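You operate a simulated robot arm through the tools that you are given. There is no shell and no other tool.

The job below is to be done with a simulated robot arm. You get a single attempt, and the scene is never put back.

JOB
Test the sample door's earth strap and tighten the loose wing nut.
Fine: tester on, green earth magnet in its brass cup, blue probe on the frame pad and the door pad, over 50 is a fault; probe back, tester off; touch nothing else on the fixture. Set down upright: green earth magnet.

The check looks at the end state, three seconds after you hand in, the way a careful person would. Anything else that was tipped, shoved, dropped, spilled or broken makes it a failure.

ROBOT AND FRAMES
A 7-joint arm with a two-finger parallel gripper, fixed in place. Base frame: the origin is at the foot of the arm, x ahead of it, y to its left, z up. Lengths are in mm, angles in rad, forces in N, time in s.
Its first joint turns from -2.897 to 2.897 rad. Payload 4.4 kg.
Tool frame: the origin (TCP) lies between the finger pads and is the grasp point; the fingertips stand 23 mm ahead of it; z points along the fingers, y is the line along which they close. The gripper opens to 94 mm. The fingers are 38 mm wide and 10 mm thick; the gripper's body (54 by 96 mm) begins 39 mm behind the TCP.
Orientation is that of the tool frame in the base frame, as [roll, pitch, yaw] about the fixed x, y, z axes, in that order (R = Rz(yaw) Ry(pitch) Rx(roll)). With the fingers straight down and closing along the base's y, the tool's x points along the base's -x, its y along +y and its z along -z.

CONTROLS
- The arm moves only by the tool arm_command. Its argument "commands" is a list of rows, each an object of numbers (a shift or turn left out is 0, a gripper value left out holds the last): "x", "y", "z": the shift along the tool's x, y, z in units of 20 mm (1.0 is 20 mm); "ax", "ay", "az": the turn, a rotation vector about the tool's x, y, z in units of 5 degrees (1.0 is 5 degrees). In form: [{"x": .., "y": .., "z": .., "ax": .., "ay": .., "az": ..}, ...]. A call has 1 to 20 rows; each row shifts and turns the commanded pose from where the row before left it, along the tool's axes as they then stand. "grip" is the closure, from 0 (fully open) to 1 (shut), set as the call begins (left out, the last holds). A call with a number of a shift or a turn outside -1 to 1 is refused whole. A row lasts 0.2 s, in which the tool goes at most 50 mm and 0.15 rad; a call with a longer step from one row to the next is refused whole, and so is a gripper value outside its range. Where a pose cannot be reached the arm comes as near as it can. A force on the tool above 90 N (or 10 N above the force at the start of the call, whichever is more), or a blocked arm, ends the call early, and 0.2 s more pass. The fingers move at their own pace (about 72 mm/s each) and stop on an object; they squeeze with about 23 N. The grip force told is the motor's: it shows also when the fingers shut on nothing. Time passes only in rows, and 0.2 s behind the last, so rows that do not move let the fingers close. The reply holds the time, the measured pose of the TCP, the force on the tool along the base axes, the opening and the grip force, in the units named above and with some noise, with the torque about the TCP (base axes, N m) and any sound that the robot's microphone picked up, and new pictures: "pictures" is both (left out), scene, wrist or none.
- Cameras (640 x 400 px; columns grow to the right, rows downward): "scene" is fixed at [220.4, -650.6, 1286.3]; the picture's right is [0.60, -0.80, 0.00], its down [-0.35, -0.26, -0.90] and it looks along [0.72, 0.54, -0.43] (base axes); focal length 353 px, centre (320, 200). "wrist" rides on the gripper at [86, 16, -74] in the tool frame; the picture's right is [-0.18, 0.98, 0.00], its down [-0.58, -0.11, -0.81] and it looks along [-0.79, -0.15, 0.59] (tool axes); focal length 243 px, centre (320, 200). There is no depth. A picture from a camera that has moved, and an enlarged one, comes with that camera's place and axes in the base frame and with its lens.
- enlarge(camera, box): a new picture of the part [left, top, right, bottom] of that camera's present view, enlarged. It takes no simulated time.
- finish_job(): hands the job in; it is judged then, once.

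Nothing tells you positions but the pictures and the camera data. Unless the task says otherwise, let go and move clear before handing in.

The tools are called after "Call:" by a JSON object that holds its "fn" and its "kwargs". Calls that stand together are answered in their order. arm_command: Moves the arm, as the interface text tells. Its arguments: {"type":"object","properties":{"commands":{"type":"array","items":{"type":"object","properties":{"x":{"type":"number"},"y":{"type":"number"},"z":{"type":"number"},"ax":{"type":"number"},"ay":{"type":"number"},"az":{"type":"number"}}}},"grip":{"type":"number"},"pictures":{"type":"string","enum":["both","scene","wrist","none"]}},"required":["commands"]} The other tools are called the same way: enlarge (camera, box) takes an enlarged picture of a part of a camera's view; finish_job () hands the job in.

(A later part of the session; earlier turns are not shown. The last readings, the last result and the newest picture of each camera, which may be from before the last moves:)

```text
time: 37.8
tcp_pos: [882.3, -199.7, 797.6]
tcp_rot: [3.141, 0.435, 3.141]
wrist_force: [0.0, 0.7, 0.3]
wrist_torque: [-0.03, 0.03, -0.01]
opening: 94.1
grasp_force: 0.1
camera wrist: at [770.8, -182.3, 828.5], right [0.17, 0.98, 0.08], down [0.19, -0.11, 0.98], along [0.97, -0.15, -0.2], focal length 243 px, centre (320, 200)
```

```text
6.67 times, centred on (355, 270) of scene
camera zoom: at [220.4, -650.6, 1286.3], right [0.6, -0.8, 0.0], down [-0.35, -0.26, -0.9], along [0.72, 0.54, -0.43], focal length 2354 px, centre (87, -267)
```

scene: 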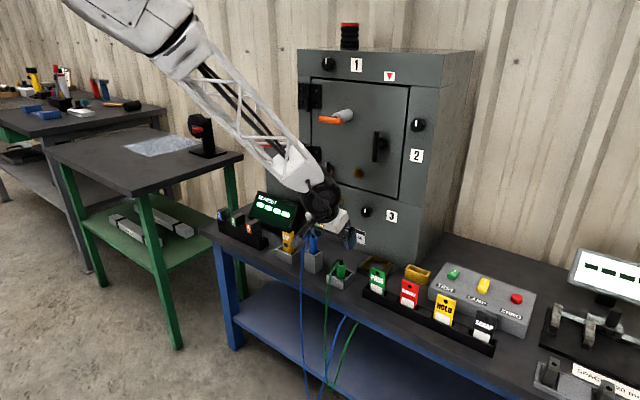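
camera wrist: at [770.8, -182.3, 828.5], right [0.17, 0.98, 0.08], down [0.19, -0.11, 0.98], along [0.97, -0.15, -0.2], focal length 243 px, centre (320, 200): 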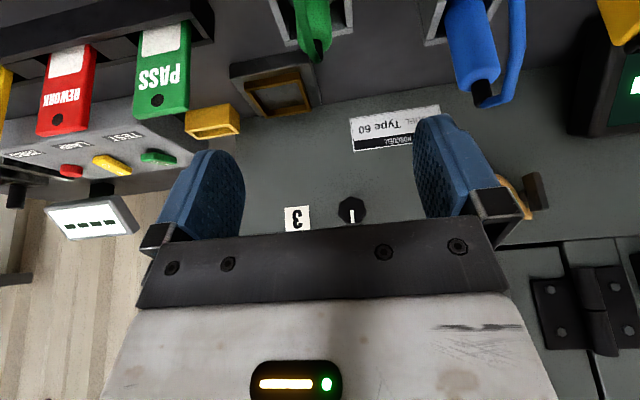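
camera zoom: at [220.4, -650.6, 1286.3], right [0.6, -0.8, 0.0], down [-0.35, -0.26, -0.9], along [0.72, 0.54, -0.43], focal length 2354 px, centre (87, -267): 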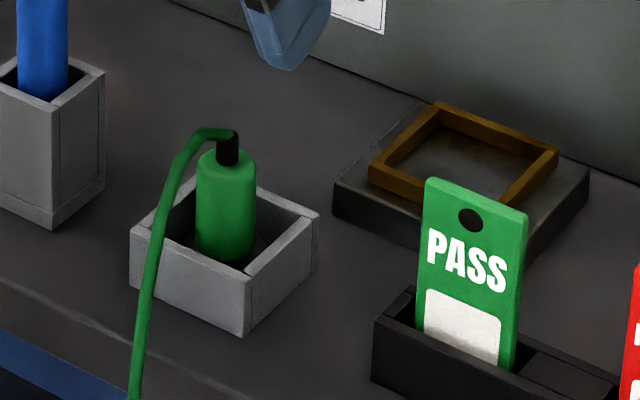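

The magnet's handle is at (923.6,-198.7), top about z=680, with the holder rim at about z=641 and the bench at about 615. I'll lower over it with open fingers straddling the handle along y.

Call:
{"fn": "arm_command", "kwargs": {"commands": [{"x": -0.048, "y": 0.01, "z": 0.878}, {"x": -0.048, "y": 0.01, "z": 0.878}, {"x": -0.048, "y": 0.01, "z": 0.878}, {"x": -0.048, "y": 0.01, "z": 0.878}, {"x": -0.048, "y": 0.01, "z": 0.878}, {}], "pictures": "both"}}

```text
time: 39.2
tcp_pos: [924.5, -197.8, 720.9]
tcp_rot: [-3.142, 0.438, 3.141]
wrist_force: [-0.5, 0.8, 0.3]
wrist_torque: [-0.02, 0.01, 0.01]
opening: 93.9
grasp_force: 0.0
camera wrist: at [814.3, -181.5, 752.1], right [0.17, 0.98, 0.08], down [0.19, -0.11, 0.98], along [0.97, -0.15, -0.2], focal length 243 px, centre (320, 200)
```

scene: 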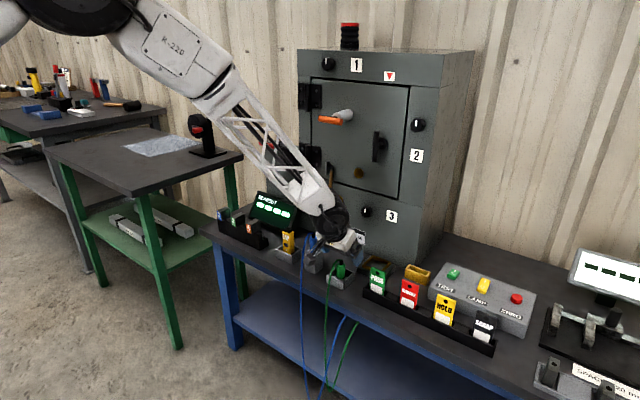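
wrist: 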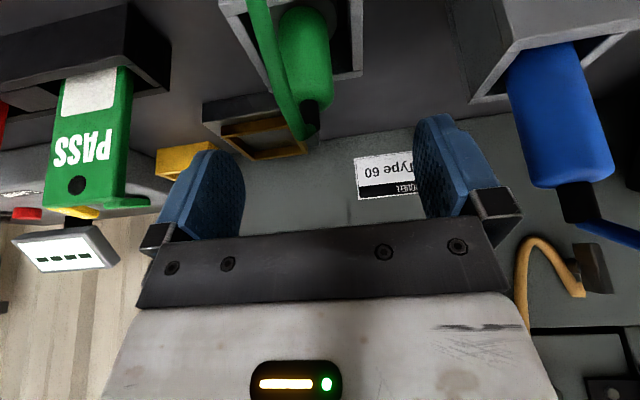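

Call:
{"fn": "arm_command", "kwargs": {"commands": [{"x": 0.211, "y": -0.01, "z": 0.453}, {"x": 0.211, "y": -0.01, "z": 0.453}, {"x": 0.211, "y": -0.01, "z": 0.453}, {"x": 0.211, "z": 0.453}, {}], "pictures": "both"}}

```text
time: 40.4
tcp_pos: [923.9, -198.7, 682.6]
tcp_rot: [3.141, 0.436, 3.141]
wrist_force: [0.7, 0.9, -0.7]
wrist_torque: [-0.01, -0.01, 0.01]
opening: 94.2
grasp_force: 0.0
camera wrist: at [813.1, -182.4, 713.3], right [0.17, 0.98, 0.08], down [0.19, -0.11, 0.98], along [0.97, -0.15, -0.2], focal length 243 px, centre (320, 200)
```

scene: 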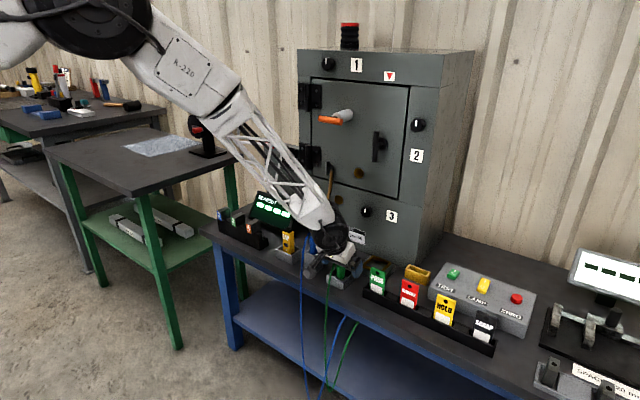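
wrist: 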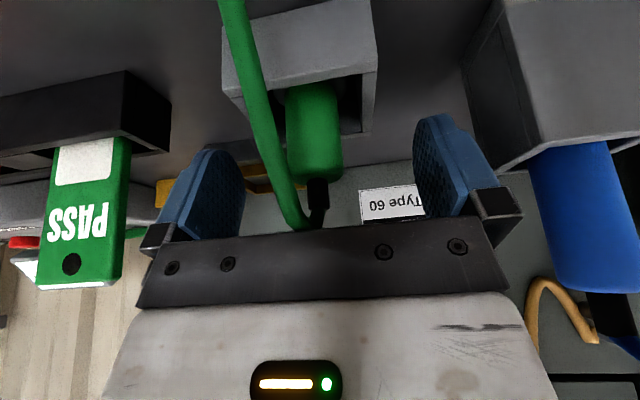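

The handle is centred between the fingers. Closing the gripper.

Call:
{"fn": "arm_command", "kwargs": {"commands": [{}, {}, {}, {}, {}], "pictures": "wrist", "grip": 1}}

```text
time: 41.6
tcp_pos: [922.8, -197.4, 681.9]
tcp_rot: [3.14, 0.435, -3.14]
wrist_force: [0.3, -1.1, 1.0]
wrist_torque: [-0.07, -0.01, 0.01]
opening: 25.3
grasp_force: 23.0
camera wrist: at [813.0, -182.4, 713.3], right [0.17, 0.98, 0.08], down [0.19, -0.11, 0.98], along [0.97, -0.15, -0.2], focal length 243 px, centre (320, 200)
```

wrist: 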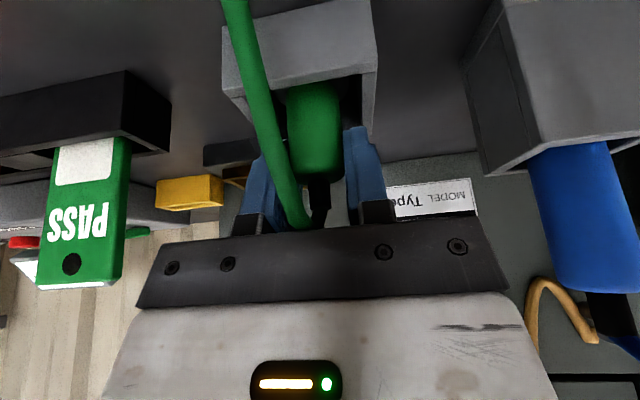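

Gripped at 25 mm. Lifting gently straight up.

Call:
{"fn": "arm_command", "kwargs": {"commands": [{"x": -0.105, "z": -0.227}, {"x": -0.105, "z": -0.227}, {"x": -0.211, "z": -0.453}, {"x": -0.211, "z": -0.453}, {}], "pictures": "both"}}

```text
time: 42.8
tcp_pos: [923.9, -199.4, 712.5]
tcp_rot: [3.142, 0.437, 3.141]
wrist_force: [1.0, -0.1, -1.8]
wrist_torque: [-0.01, -0.01, -0.02]
opening: 25.3
grasp_force: 22.8
camera wrist: at [813.5, -182.7, 743.8], right [0.17, 0.98, 0.08], down [0.19, -0.11, 0.98], along [0.97, -0.15, -0.2], focal length 243 px, centre (320, 200)
```

scene: 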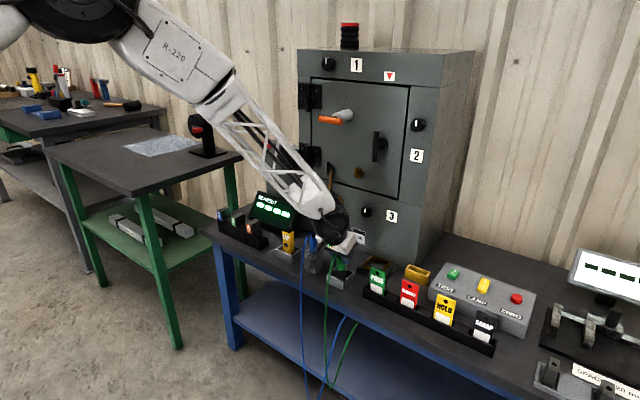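
wrist: 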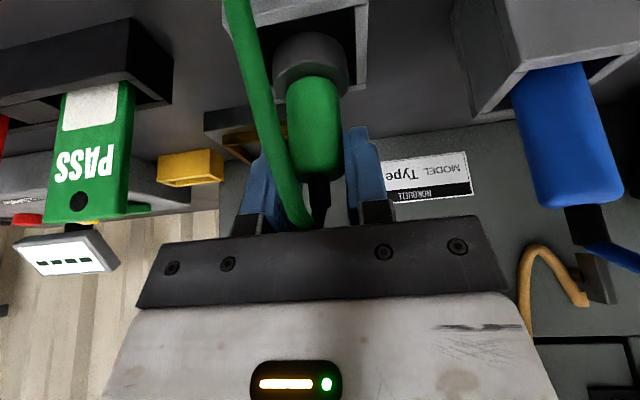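

The magnet is free of its holder with its steel base visible. The brass-framed cup's centre works out to (1026,-261) with the frame top at about z=646. I'll raise and carry it over the cup.

Call:
{"fn": "arm_command", "kwargs": {"commands": [{"x": -0.197, "z": -0.423}, {"x": -0.197, "z": -0.423}, {"x": -0.197, "z": -0.423}, {"x": -0.578, "y": -0.385, "z": 0.269}, {"x": -0.578, "y": -0.385, "z": 0.269}, {"x": -0.578, "y": -0.385, "z": 0.269}, {"x": -0.578, "y": -0.385, "z": 0.269}, {"x": -0.578, "y": -0.385, "z": 0.269}, {"x": -0.578, "y": -0.385, "z": 0.269}, {"x": -0.578, "y": -0.385, "z": 0.269}, {"x": -0.578, "y": -0.385, "z": 0.269}, {}], "pictures": "both"}}

```text
time: 45.4
tcp_pos: [1026.8, -260.7, 739.6]
tcp_rot: [-3.14, 0.436, 3.141]
wrist_force: [0.0, 0.2, -1.1]
wrist_torque: [-0.01, 0.02, 0.02]
opening: 25.1
grasp_force: 22.7
camera wrist: at [916.1, -244.4, 769.9], right [0.17, 0.98, 0.08], down [0.19, -0.11, 0.98], along [0.97, -0.15, -0.2], focal length 243 px, centre (320, 200)
```

scene: 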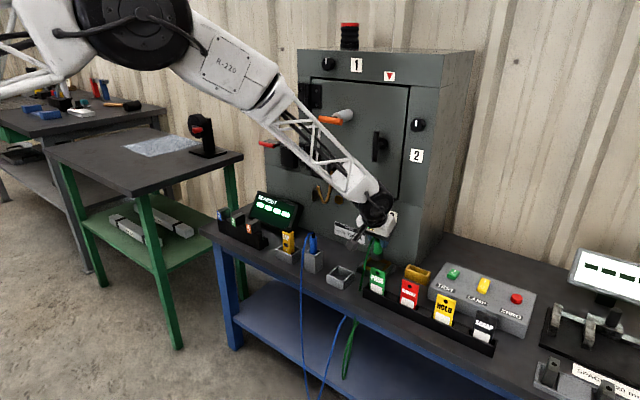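
wrist: 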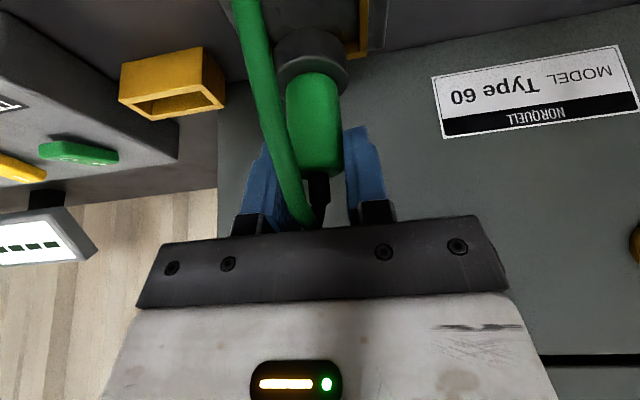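

Call:
{"fn": "enlarge", "kwargs": {"camera": "scene", "box": [335, 220, 425, 285]}}

Call:
{"fn": "enlarge", "kwargs": {"camera": "wrist", "box": [220, 0, 420, 125]}}

```text
6.15 times, centred on (380, 252) of scene
camera zoom: at [220.4, -650.6, 1286.3], right [0.6, -0.8, 0.0], down [-0.35, -0.26, -0.9], along [0.72, 0.54, -0.43], focal length 2173 px, centre (-49, -123)
```

zoom: 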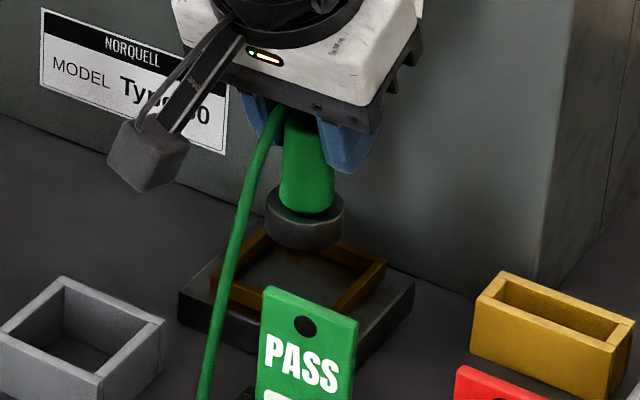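

```text
3.20 times, centred on (320, 62) of wrist
camera zoom: at [916.1, -244.4, 769.9], right [0.17, 0.98, 0.08], down [0.19, -0.11, 0.98], along [0.97, -0.15, -0.2], focal length 776 px, centre (320, 640)
```

zoom: 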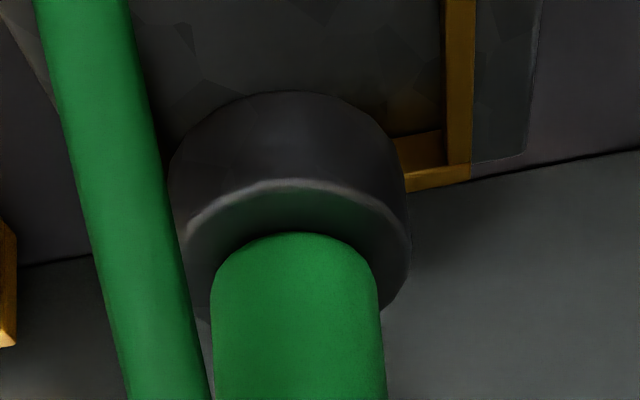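

Alignment over the cup looks right within 1–2 mm. Lowering toward the cup.

Call:
{"fn": "arm_command", "kwargs": {"commands": [{"x": 0.2, "z": 0.43}, {"x": 0.2, "z": 0.43}, {"x": 0.2, "z": 0.43}, {"x": 0.158, "z": 0.34}, {}], "pictures": "both"}}

Call:
{"fn": "enlarge", "kwargs": {"camera": "scene", "box": [335, 220, 425, 285]}}

```text
time: 46.6
tcp_pos: [1027.6, -259.7, 705.2]
tcp_rot: [-3.14, 0.438, 3.14]
wrist_force: [0.2, 2.1, 8.4]
wrist_torque: [0.14, 0.1, 0.0]
opening: 25.4
grasp_force: 22.9
camera wrist: at [916.2, -244.2, 736.2], right [0.17, 0.98, 0.08], down [0.18, -0.11, 0.98], along [0.97, -0.15, -0.2], focal length 243 px, centre (320, 200)
```

scene: 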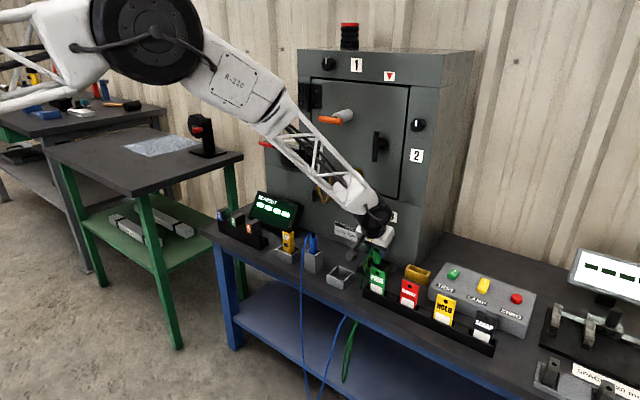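
wrist: 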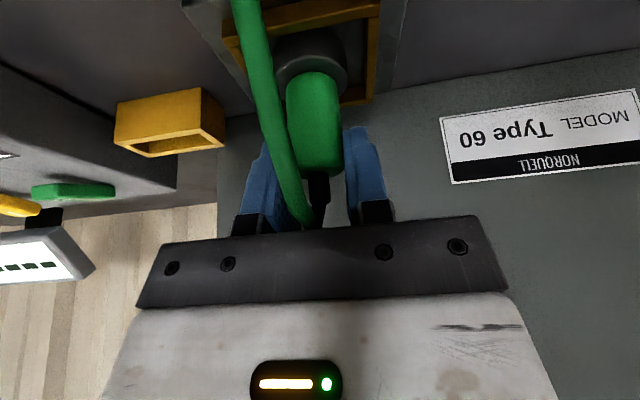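

```text
6.15 times, centred on (380, 252) of scene
camera zoom: at [220.4, -650.6, 1286.3], right [0.6, -0.8, 0.0], down [-0.35, -0.26, -0.9], along [0.72, 0.54, -0.43], focal length 2173 px, centre (-49, -123)
```

zoom: 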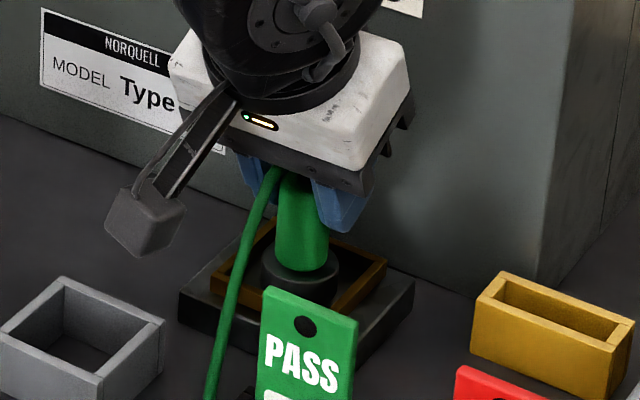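

Call:
{"fn": "enlarge", "kwargs": {"camera": "scene", "box": [355, 245, 405, 280]}}

Call:
{"fn": "enlarge", "kwargs": {"camera": "wrist", "box": [200, 0, 400, 125]}}

```text
11.43 times, centred on (380, 262) of scene
camera zoom: at [220.4, -650.6, 1286.3], right [0.6, -0.8, 0.0], down [-0.35, -0.26, -0.9], along [0.72, 0.54, -0.43], focal length 4035 px, centre (-366, -514)
```

zoom: 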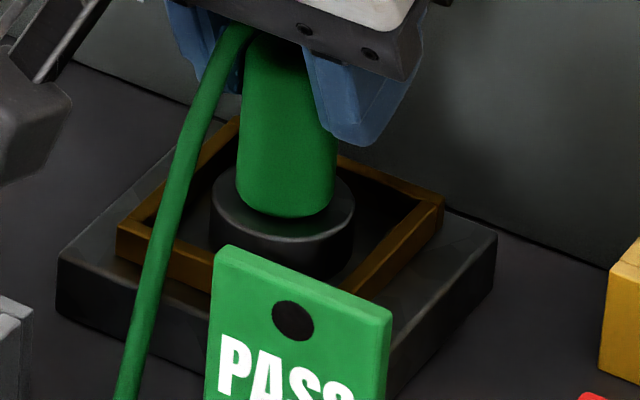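

```text
3.20 times, centred on (300, 62) of wrist
camera zoom: at [916.2, -244.2, 736.2], right [0.17, 0.98, 0.08], down [0.18, -0.11, 0.98], along [0.97, -0.15, -0.2], focal length 776 px, centre (384, 640)
```

zoom: 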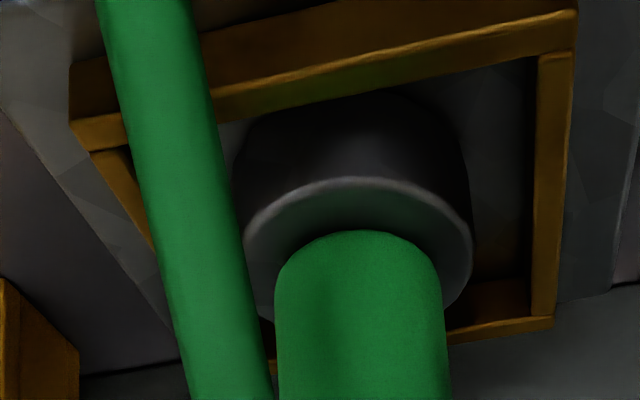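

The magnet's base sits inside the brass frame on its floor (8 N contact). Releasing partly open.

Call:
{"fn": "arm_command", "kwargs": {"commands": [{}, {}, {}, {}], "pictures": "wrist", "grip": 0.4}}

Call:
{"fn": "enlarge", "kwargs": {"camera": "scene", "box": [345, 230, 415, 280]}}

```text
time: 47.6
tcp_pos: [1025.7, -260.4, 703.6]
tcp_rot: [3.141, 0.436, -3.141]
wrist_force: [-0.9, -0.4, 0.5]
wrist_torque: [0.03, -0.04, -0.01]
opening: 56.4
grasp_force: 0.2
camera wrist: at [915.6, -244.1, 735.2], right [0.17, 0.98, 0.08], down [0.19, -0.11, 0.98], along [0.97, -0.15, -0.2], focal length 243 px, centre (320, 200)
```

wrist: 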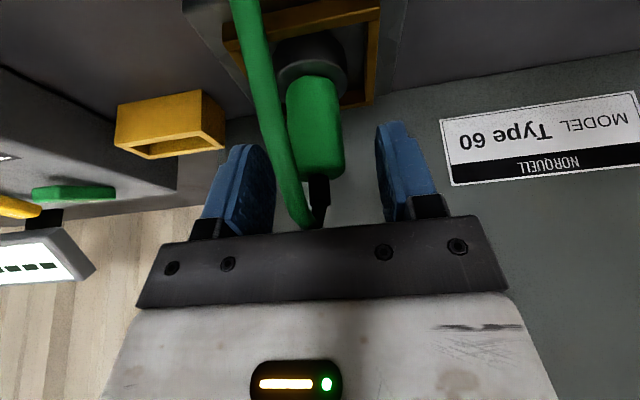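

```text
8.00 times, centred on (380, 255) of scene
camera zoom: at [220.4, -650.6, 1286.3], right [0.6, -0.8, 0.0], down [-0.35, -0.26, -0.9], along [0.72, 0.54, -0.43], focal length 2824 px, centre (-160, -240)
```

zoom: 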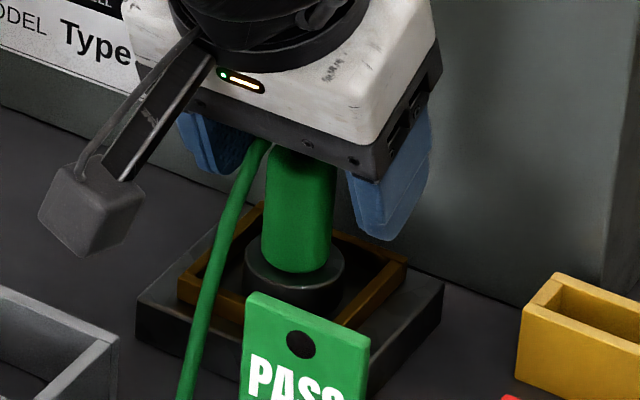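

The magnet stands upright in the cup. Raising straight up clear of it.

Call:
{"fn": "arm_command", "kwargs": {"commands": [{"x": -0.105, "z": -0.227}, {"x": -0.105, "z": -0.227}, {"x": -0.211, "z": -0.453}, {"x": -0.211, "z": -0.453}, {"x": -0.211, "z": -0.453}, {"x": -0.211, "z": -0.453}, {"x": -0.422, "z": -0.906}, {"x": -0.422, "z": -0.906}, {"x": -0.422, "z": -0.906}, {}], "pictures": "both"}}

Call:
{"fn": "enlarge", "kwargs": {"camera": "scene", "box": [335, 220, 425, 285]}}

Call:
{"fn": "enlarge", "kwargs": {"camera": "scene", "box": [240, 180, 320, 240]}}

```text
time: 49.8
tcp_pos: [1024.4, -260.7, 814.4]
tcp_rot: [-3.141, 0.436, -3.141]
wrist_force: [-0.2, 0.7, -0.2]
wrist_torque: [-0.02, 0.06, 0.02]
opening: 56.4
grasp_force: 0.2
camera wrist: at [913.9, -243.9, 845.2], right [0.17, 0.98, 0.08], down [0.19, -0.11, 0.98], along [0.97, -0.15, -0.2], focal length 243 px, centre (320, 200)
```

scene: 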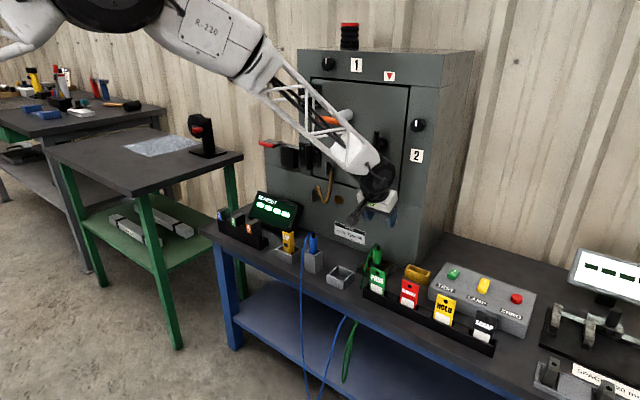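
wrist: 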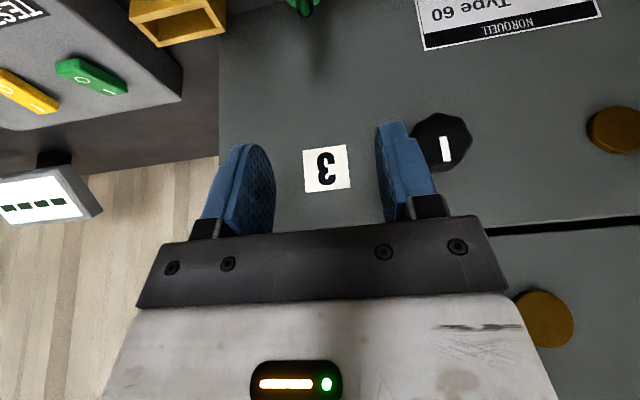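

```text
6.15 times, centred on (380, 252) of scene
camera zoom: at [220.4, -650.6, 1286.3], right [0.6, -0.8, 0.0], down [-0.35, -0.26, -0.9], along [0.72, 0.54, -0.43], focal length 2173 px, centre (-49, -123)
```

zoom: 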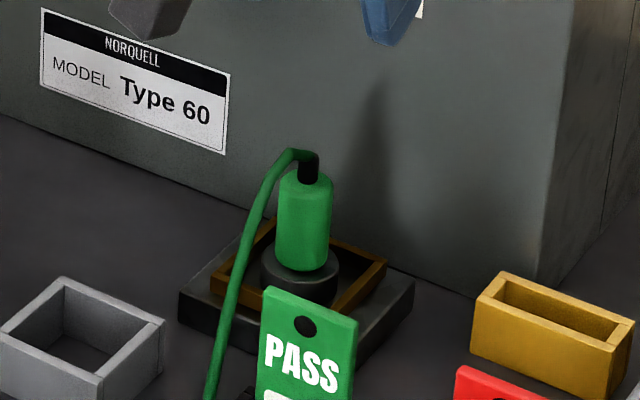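

```text
6.67 times, centred on (280, 210) of scene
camera zoom: at [220.4, -650.6, 1286.3], right [0.6, -0.8, 0.0], down [-0.35, -0.26, -0.9], along [0.72, 0.54, -0.43], focal length 2354 px, centre (587, 133)
```

zoom: 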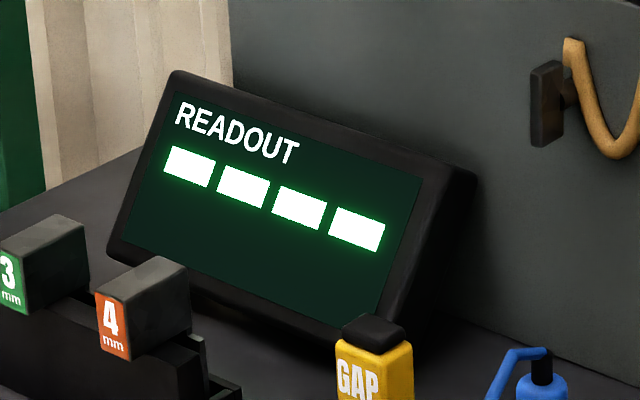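

The magnet stands upright in the brass cup and the readout still shows dashes (no probe contact). Before taking the probe I'll check in free air how much outward tilt the wrist allows in front of the door pad.

Call:
{"fn": "arm_command", "kwargs": {"commands": [{"x": 0.398, "y": 0.719, "z": -0.984}, {"x": 0.398, "y": 0.719, "z": -0.984}, {"x": 0.398, "y": 0.719, "z": -0.984}, {"x": 0.398, "y": 0.719, "z": -0.984}, {"x": 0.398, "y": 0.719, "z": -0.984}, {"x": 0.398, "y": 0.719, "z": -0.984}, {"x": 0.398, "y": 0.719, "z": -0.984}, {"x": 0.398, "y": 0.719, "z": -0.984}, {"ay": -1}, {"ay": -1}, {"ay": -1}, {"ay": -1}, {}], "pictures": "both"}}

```text
time: 52.6
tcp_pos: [900.7, -143.7, 929.9]
tcp_rot: [3.141, 0.788, 3.141]
wrist_force: [0.0, 0.1, -0.5]
wrist_torque: [0.01, 0.05, 0.0]
opening: 56.5
grasp_force: 0.1
camera wrist: at [786.0, -128.3, 921.1], right [0.13, 0.98, 0.13], down [-0.16, -0.11, 0.98], along [0.98, -0.15, 0.14], focal length 243 px, centre (320, 200)
```

scene: 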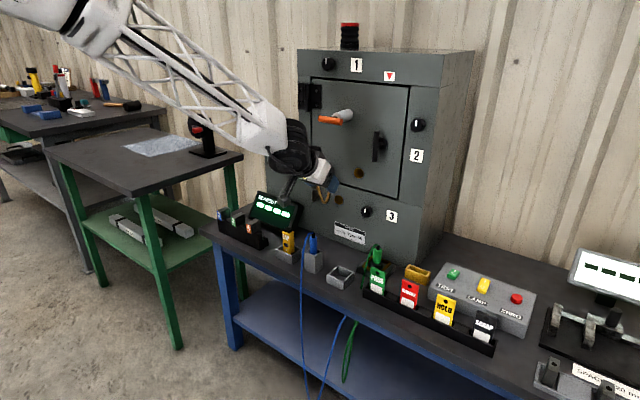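
wrist: 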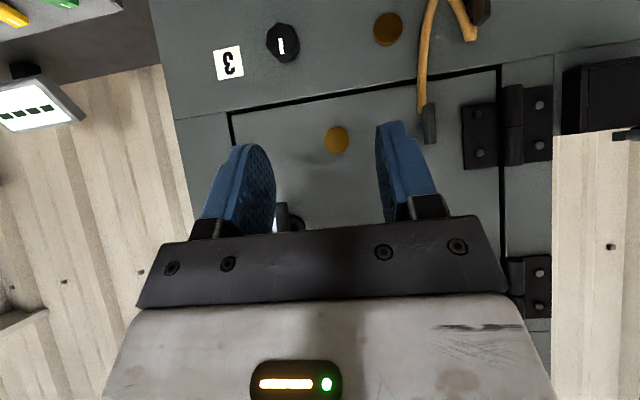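

45° works here. Testing more tilt.

Call:
{"fn": "arm_command", "kwargs": {"commands": [{"ay": -1}, {"ay": -1}, {"ay": -1}, {"ay": -1}, {}], "pictures": "scene"}}

```text
time: 53.8
tcp_pos: [899.7, -144.1, 929.6]
tcp_rot: [3.14, 1.137, -3.141]
wrist_force: [0.5, 0.9, 0.0]
wrist_torque: [0.03, -0.02, 0.01]
opening: 56.1
grasp_force: 0.1
```

scene: 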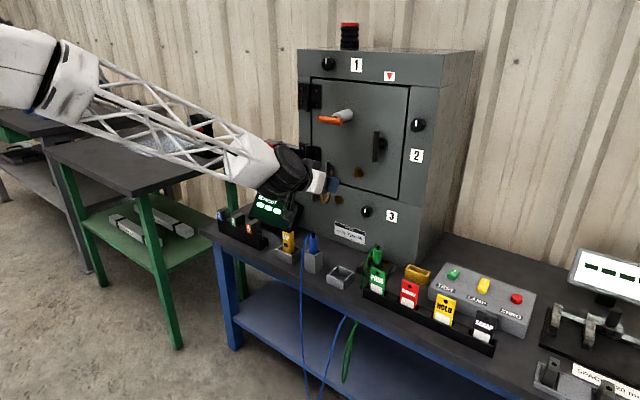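

65° also works, the elbow just swivels out to the left. Testing to 90°.

Call:
{"fn": "arm_command", "kwargs": {"commands": [{"ay": -1}, {"ay": -1}, {"ay": -1}, {"ay": -1}, {"ay": -1}, {}], "pictures": "both"}}

```text
time: 55.2
tcp_pos: [900.5, -146.0, 928.5]
tcp_rot: [-0.01, 1.569, -0.011]
wrist_force: [-0.5, -0.4, -0.2]
wrist_torque: [0.03, 0.01, -0.02]
opening: 56.4
grasp_force: 0.1
camera wrist: at [825.8, -128.8, 842.9], right [0.0, 0.98, 0.18], down [-0.81, -0.11, 0.58], along [0.59, -0.15, 0.79], focal length 243 px, centre (320, 200)
```

scene: 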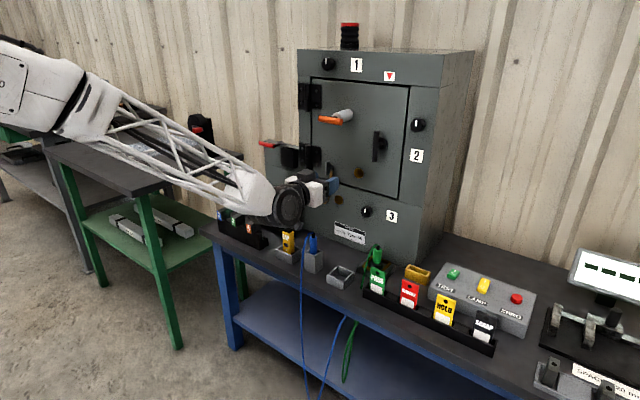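
wrist: 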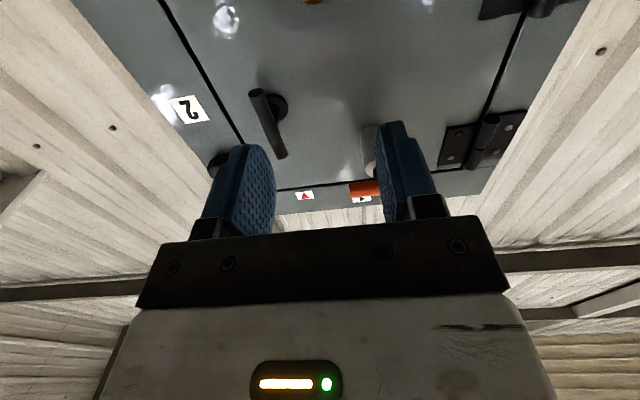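

The tool can point fully horizontal here with the elbow swung left and high, so pads and nuts are reachable. Now back to vertical to look at the blue probe and how its cable leaves it.

Call:
{"fn": "arm_command", "kwargs": {"commands": [{"ay": 1}, {"ay": 1}, {"ay": 1}, {"ay": 1}, {"ay": 1}, {"ay": 1}, {"ay": 1}, {"ay": 1}, {"ay": 1}, {"ay": 1}, {"ay": 1}, {"ay": 1}, {"ay": 1}, {"ay": 1}, {"ay": 1}, {"ay": 1}, {"ay": 1}, {"ay": 1}, {}], "pictures": "both"}}

Call:
{"fn": "enlarge", "kwargs": {"camera": "scene", "box": [280, 220, 360, 284]}}

Call:
{"fn": "enlarge", "kwargs": {"camera": "wrist", "box": [300, 0, 460, 110]}}

```text
time: 59.2
tcp_pos: [900.3, -145.0, 929.7]
tcp_rot: [-3.142, -0.001, -3.142]
wrist_force: [0.8, -0.1, 0.0]
wrist_torque: [-0.03, 0.0, 0.02]
opening: 56.5
grasp_force: 0.1
camera wrist: at [813.6, -128.8, 1004.1], right [0.18, 0.98, 0.0], down [0.58, -0.11, 0.81], along [0.79, -0.15, -0.59], focal length 243 px, centre (320, 200)
```

scene: 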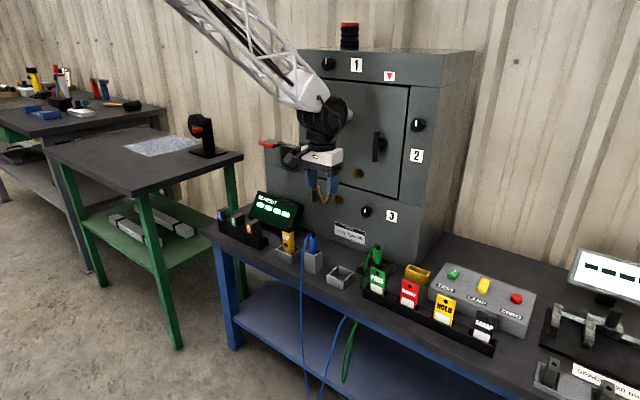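
wrist: 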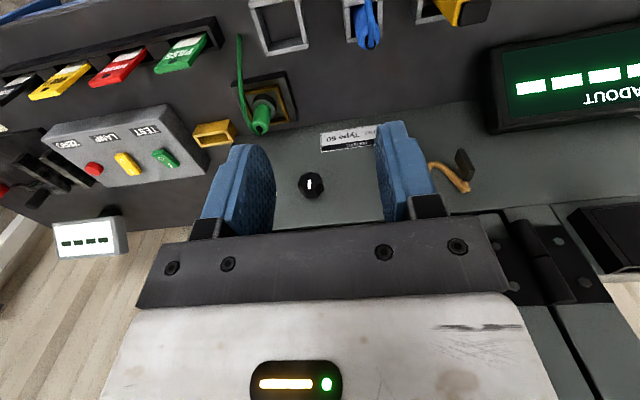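

```text
6.25 times, centred on (320, 252) of scene
camera zoom: at [220.4, -650.6, 1286.3], right [0.6, -0.8, 0.0], down [-0.35, -0.26, -0.9], along [0.72, 0.54, -0.43], focal length 2207 px, centre (320, -125)
```

zoom: 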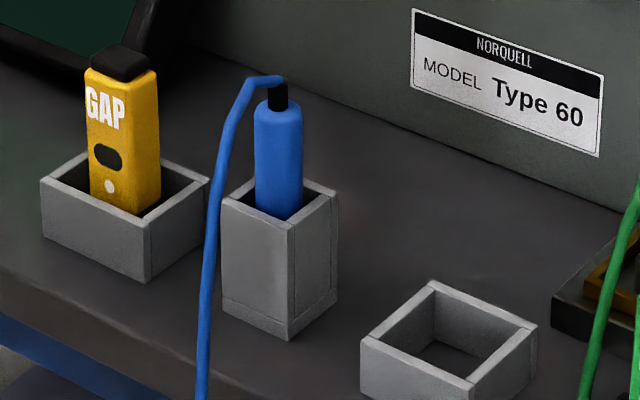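

```text
3.64 times, centred on (380, 55) of wrist
camera zoom: at [813.6, -128.8, 1004.1], right [0.18, 0.98, 0.0], down [0.58, -0.11, 0.81], along [0.79, -0.15, -0.59], focal length 882 px, centre (102, 727)
```

zoom: 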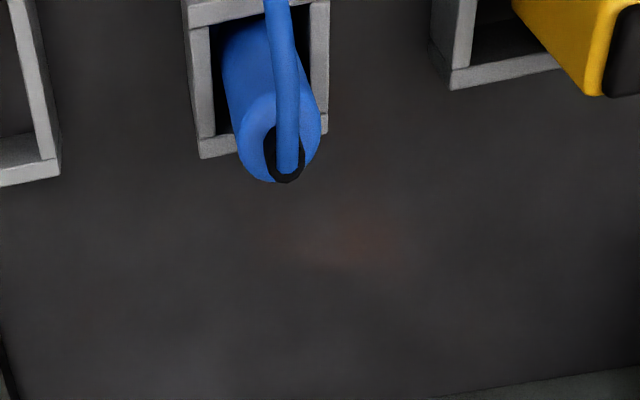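

The cable leaves the probe's top straight toward the robot (−x), so closing along y is fine. The probe axis is at (922.3,-99.5), body top z≈729, holder rim z≈683. Moving above it.

Call:
{"fn": "arm_command", "kwargs": {"commands": [{"x": -0.157, "y": 0.325, "z": 0.929}, {"x": -0.157, "y": 0.325, "z": 0.929}, {"x": -0.157, "y": 0.325, "z": 0.929}, {"x": -0.157, "y": 0.325, "z": 0.929}, {"x": -0.157, "y": 0.325, "z": 0.929}, {"x": -0.157, "y": 0.325, "z": 0.929}, {"x": -0.157, "y": 0.325, "z": 0.929}, {}], "pictures": "both"}}

```text
time: 61.0
tcp_pos: [920.5, -100.4, 800.9]
tcp_rot: [3.142, -0.001, 3.141]
wrist_force: [0.7, 0.0, 0.3]
wrist_torque: [0.0, 0.0, -0.02]
opening: 56.6
grasp_force: 0.0
camera wrist: at [834.4, -84.2, 874.9], right [0.18, 0.98, 0.0], down [0.58, -0.11, 0.81], along [0.79, -0.15, -0.59], focal length 243 px, centre (320, 200)
```

scene: 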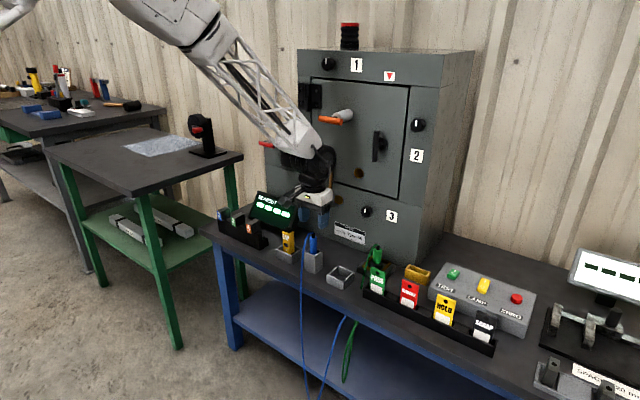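
wrist: 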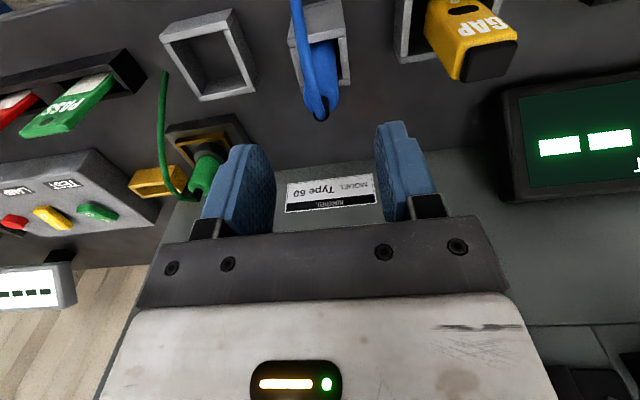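

Call:
{"fn": "arm_command", "kwargs": {"commands": [{"x": -0.02, "y": 0.02, "z": 0.85}, {"y": 0.02, "z": 0.85}, {"z": 0.85}, {}], "pictures": "both"}}

Call:
{"fn": "enlarge", "kwargs": {"camera": "scene", "box": [280, 210, 360, 274]}}

```text
time: 62.0
tcp_pos: [922.1, -99.0, 748.9]
tcp_rot: [3.141, 0.003, 3.141]
wrist_force: [0.0, -0.4, 0.1]
wrist_torque: [-0.01, -0.01, 0.01]
opening: 56.7
grasp_force: 0.1
camera wrist: at [834.9, -81.7, 823.5], right [0.18, 0.98, 0.0], down [0.58, -0.11, 0.81], along [0.79, -0.15, -0.59], focal length 243 px, centre (320, 200)
```

scene: 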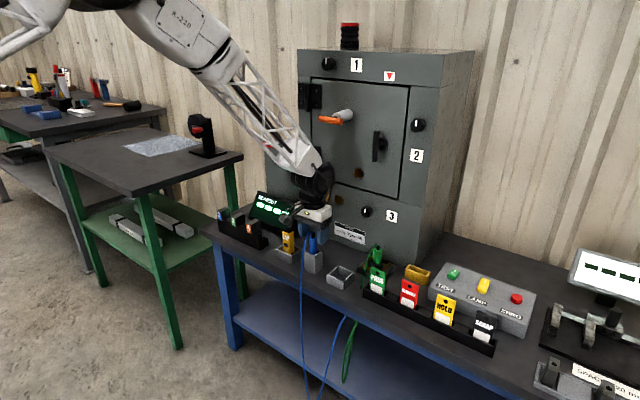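
wrist: 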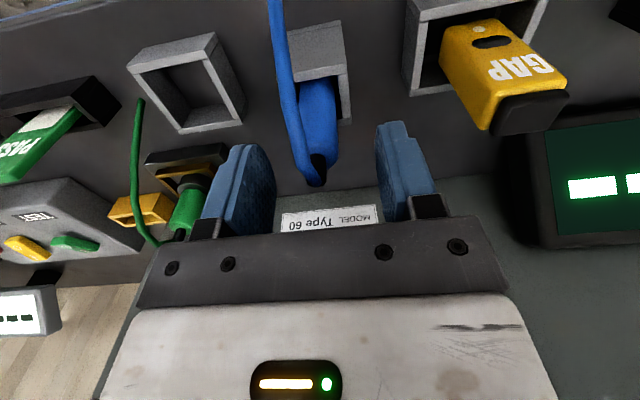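

```text
6.25 times, centred on (320, 242) of scene
camera zoom: at [220.4, -650.6, 1286.3], right [0.6, -0.8, 0.0], down [-0.35, -0.26, -0.9], along [0.72, 0.54, -0.43], focal length 2207 px, centre (320, -62)
```

zoom: 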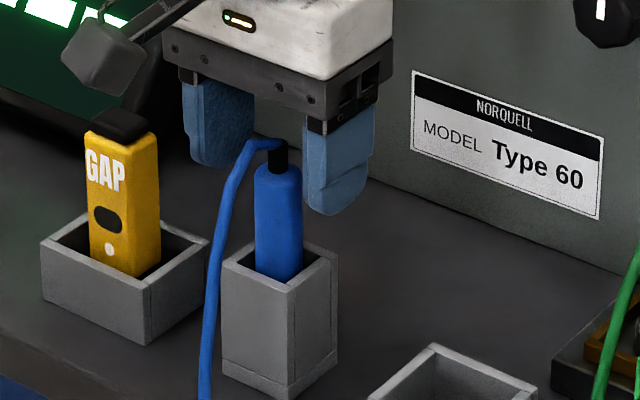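

Fingers straddle the probe well. Lowering the last 31 mm and closing.

Call:
{"fn": "arm_command", "kwargs": {"commands": [{"z": 0.517}, {"z": 0.517}, {"z": 0.517}, {}], "pictures": "wrist"}}

Call:
{"fn": "arm_command", "kwargs": {"commands": [{}, {}, {}, {}], "pictures": "both", "grip": 1}}

```text
time: 63.0
tcp_pos: [922.2, -99.7, 718.3]
tcp_rot: [-3.141, 0.001, -3.141]
wrist_force: [0.4, 0.3, 0.0]
wrist_torque: [0.0, 0.0, 0.0]
opening: 56.6
grasp_force: 0.0
camera wrist: at [835.7, -82.9, 792.0], right [0.18, 0.98, 0.0], down [0.58, -0.11, 0.81], along [0.79, -0.15, -0.59], focal length 243 px, centre (320, 200)
```

wrist: 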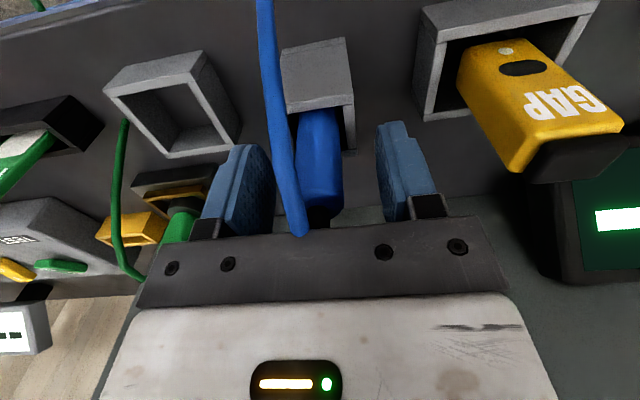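

```text
time: 64.0
tcp_pos: [922.9, -100.4, 717.4]
tcp_rot: [-3.141, 0.0, 3.141]
wrist_force: [0.4, -0.5, -0.2]
wrist_torque: [-0.01, -0.03, 0.01]
opening: 22.1
grasp_force: 22.7
camera wrist: at [835.5, -82.8, 792.0], right [0.18, 0.98, 0.0], down [0.58, -0.11, 0.81], along [0.79, -0.15, -0.59], focal length 243 px, centre (320, 200)
```

scene: 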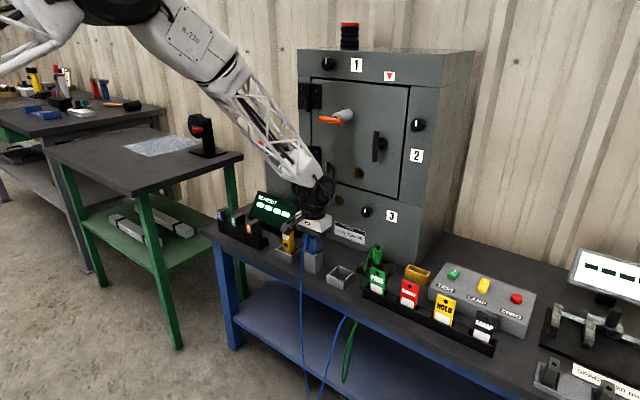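
wrist: 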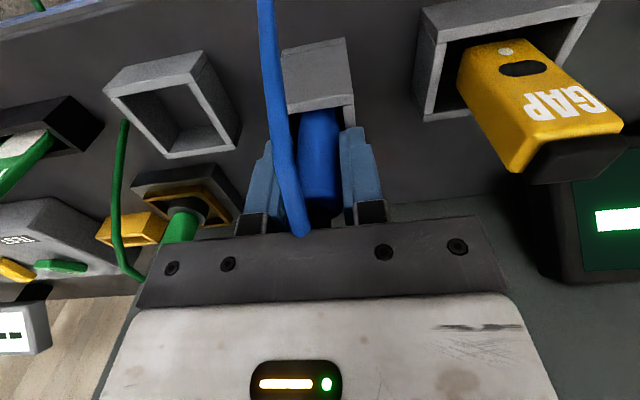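

Probe gripped (22 mm). Grasp pose is (922.3,-99.7,718), vertical. Lifting straight up 100 mm.

Call:
{"fn": "arm_command", "kwargs": {"commands": [{"z": -0.3}, {"z": -0.5}, {"z": -0.5}, {"z": -0.5}, {"z": -0.5}, {"z": -0.5}, {"z": -0.5}, {"z": -0.5}, {"z": -0.6}, {"z": -0.6}, {}], "pictures": "both"}}

Call:
{"fn": "enlarge", "kwargs": {"camera": "scene", "box": [280, 190, 360, 254]}}

```text
time: 66.4
tcp_pos: [924.0, -97.5, 816.9]
tcp_rot: [-3.141, -0.001, -3.14]
wrist_force: [-0.7, 0.1, -1.0]
wrist_torque: [0.0, -0.02, -0.02]
opening: 22.0
grasp_force: 23.1
camera wrist: at [836.2, -81.3, 891.0], right [0.18, 0.98, 0.0], down [0.58, -0.11, 0.81], along [0.79, -0.15, -0.59], focal length 243 px, centre (320, 200)
```

scene: 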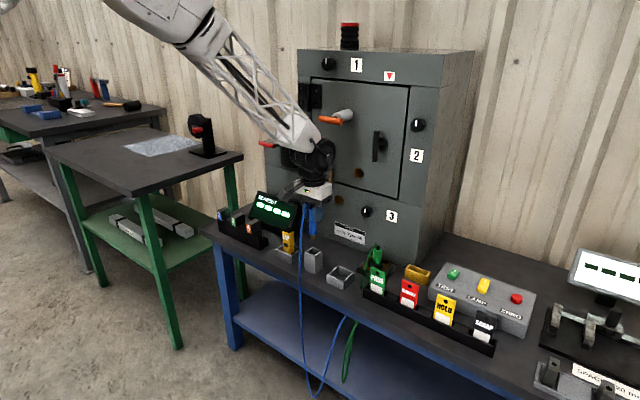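
wrist: 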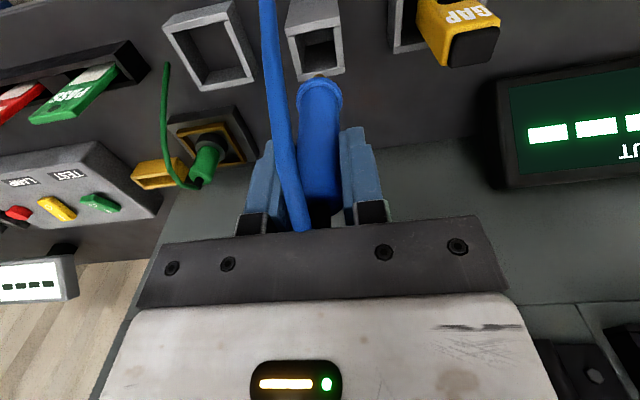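

```text
6.25 times, centred on (320, 222) of scene
camera zoom: at [220.4, -650.6, 1286.3], right [0.6, -0.8, 0.0], down [-0.35, -0.26, -0.9], along [0.72, 0.54, -0.43], focal length 2207 px, centre (320, 62)
```

zoom: 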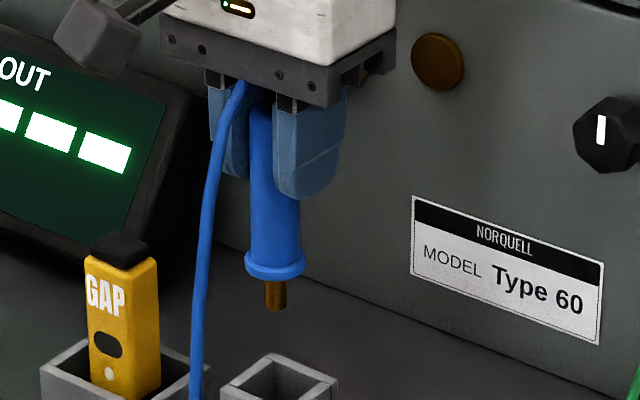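

The probe is out: brass tip about 96 mm ahead of the TCP, in line with the tool. Next I tilt 60° outward and roll −90° so the camera sits on the right, looking at the pads and readout.

Call:
{"fn": "arm_command", "kwargs": {"commands": [{"ay": -1}, {"ay": -1}, {"ay": -1}, {"ay": -1}, {"ay": -1}, {"ay": -1}, {"ay": -1}, {"ay": -1}, {"ay": -1}, {"ay": -1}, {"ay": -1}, {"ay": -1}, {}], "pictures": "scene"}}

```text
time: 69.2
tcp_pos: [922.6, -92.3, 816.5]
tcp_rot: [3.103, 0.963, 3.138]
wrist_force: [0.0, -0.5, 0.0]
wrist_torque: [-0.01, 0.01, 0.01]
opening: 22.1
grasp_force: 22.6
out of reach, approached as far as the arm can: row 12
```

scene: 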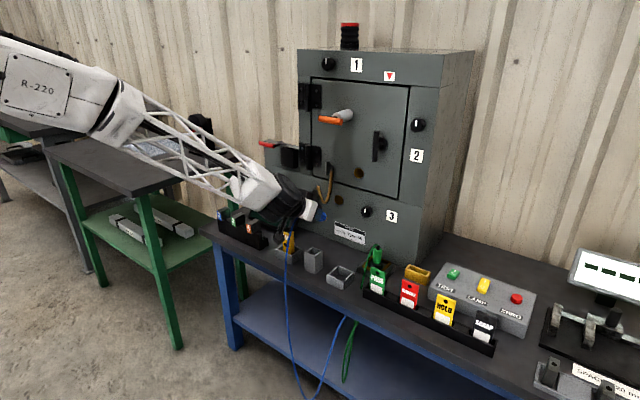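

Tilt reached 55°. Now rolling −90° about the tool axis.

Call:
{"fn": "arm_command", "kwargs": {"commands": [{"az": -1}, {"az": -1}, {"az": -1}, {"az": -1}, {"az": -1}, {"az": -1}, {"az": -1}, {"az": -1}, {"az": -1}, {"az": -1}, {"az": -1}, {"az": -1}, {"az": -1}, {"az": -1}, {"az": -1}, {"az": -1}, {"az": -1}, {"az": -1}, {}], "pictures": "both"}}

```text
time: 73.2
tcp_pos: [948.4, -94.4, 850.6]
tcp_rot: [-2.191, 0.024, -1.542]
wrist_force: [-0.6, -0.5, -0.1]
wrist_torque: [0.0, 0.03, -0.03]
opening: 21.9
grasp_force: 22.8
out of reach, approached as far as the arm can: row 13, 14, 15, 16, 17, 18
camera wrist: at [879.5, -184.2, 879.3], right [-0.58, 0.19, -0.8], down [-0.61, 0.55, 0.57], along [0.55, 0.81, -0.2], focal length 243 px, centre (320, 200)
```

scene: 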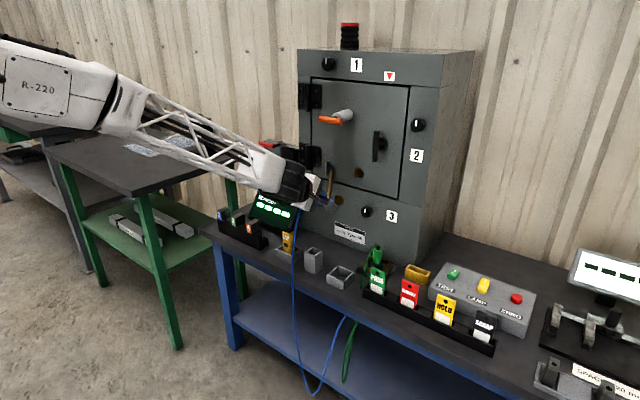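
wrist: 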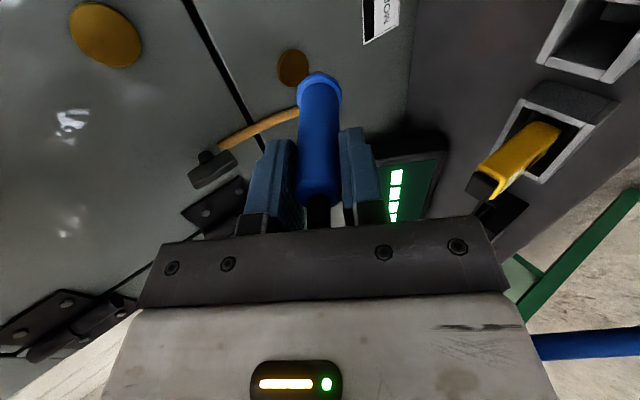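

The readout digits and the frame pad are now both visible in the wrist view. The probe tip is at about (1026,-91,795); I'll advance toward a standoff in front of the frame pad.

Call:
{"fn": "arm_command", "kwargs": {"commands": [{"x": -0.222, "y": -0.242, "z": 0.687}, {"x": -0.222, "y": -0.242, "z": 0.687}, {"x": -0.222, "y": -0.242, "z": 0.687}, {}], "pictures": "both"}}

```text
time: 74.2
tcp_pos: [989.8, -79.8, 840.4]
tcp_rot: [-2.179, 0.022, -1.542]
wrist_force: [0.0, 0.0, -0.3]
wrist_torque: [0.0, 0.0, 0.0]
opening: 21.6
grasp_force: 22.6
camera wrist: at [920.6, -169.0, 868.1], right [-0.57, 0.19, -0.8], down [-0.62, 0.55, 0.56], along [0.55, 0.81, -0.2], focal length 243 px, centre (320, 200)
```

scene: 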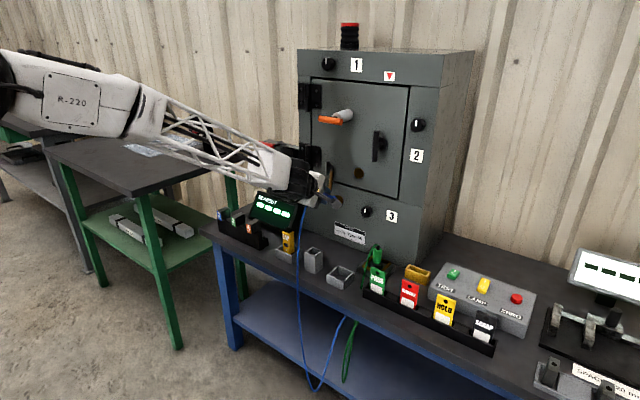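
wrist: 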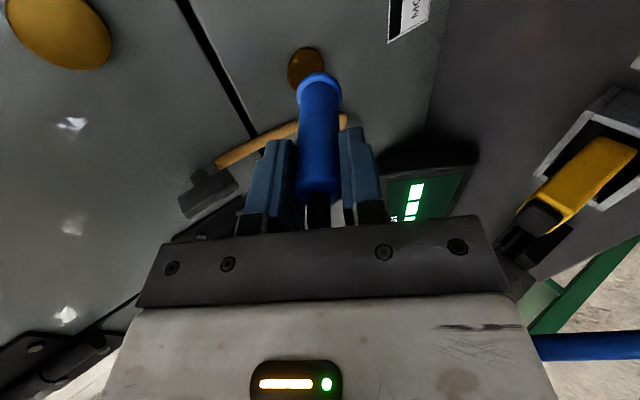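

Call:
{"fn": "enlarge", "kwargs": {"camera": "scene", "box": [305, 165, 369, 216]}}

Call:
{"fn": "enlarge", "kwargs": {"camera": "wrist", "box": [250, 20, 390, 120]}}

Call:
{"fn": "enlarge", "kwargs": {"camera": "scene", "box": [240, 180, 320, 240]}}

```text
7.84 times, centred on (337, 190) of scene
camera zoom: at [220.4, -650.6, 1286.3], right [0.6, -0.8, 0.0], down [-0.35, -0.26, -0.9], along [0.72, 0.54, -0.43], focal length 2769 px, centre (187, 274)
```

zoom: 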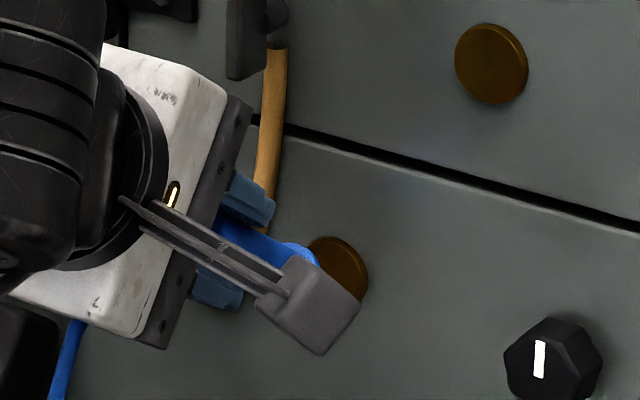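

```text
4.00 times, centred on (320, 70) of wrist
camera zoom: at [920.6, -169.0, 868.1], right [-0.57, 0.19, -0.8], down [-0.62, 0.55, 0.56], along [0.55, 0.81, -0.2], focal length 970 px, centre (320, 720)
```

zoom: 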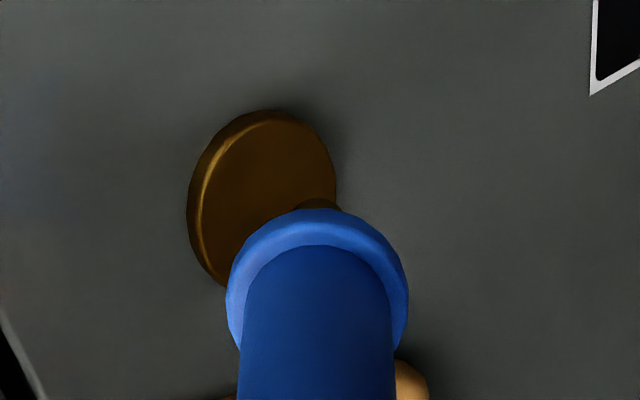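

```text
6.67 times, centred on (280, 210) of scene
camera zoom: at [220.4, -650.6, 1286.3], right [0.6, -0.8, 0.0], down [-0.35, -0.26, -0.9], along [0.72, 0.54, -0.43], focal length 2354 px, centre (587, 133)
```

zoom: 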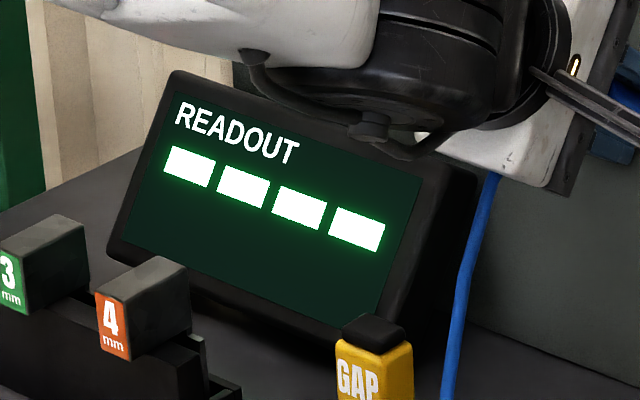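

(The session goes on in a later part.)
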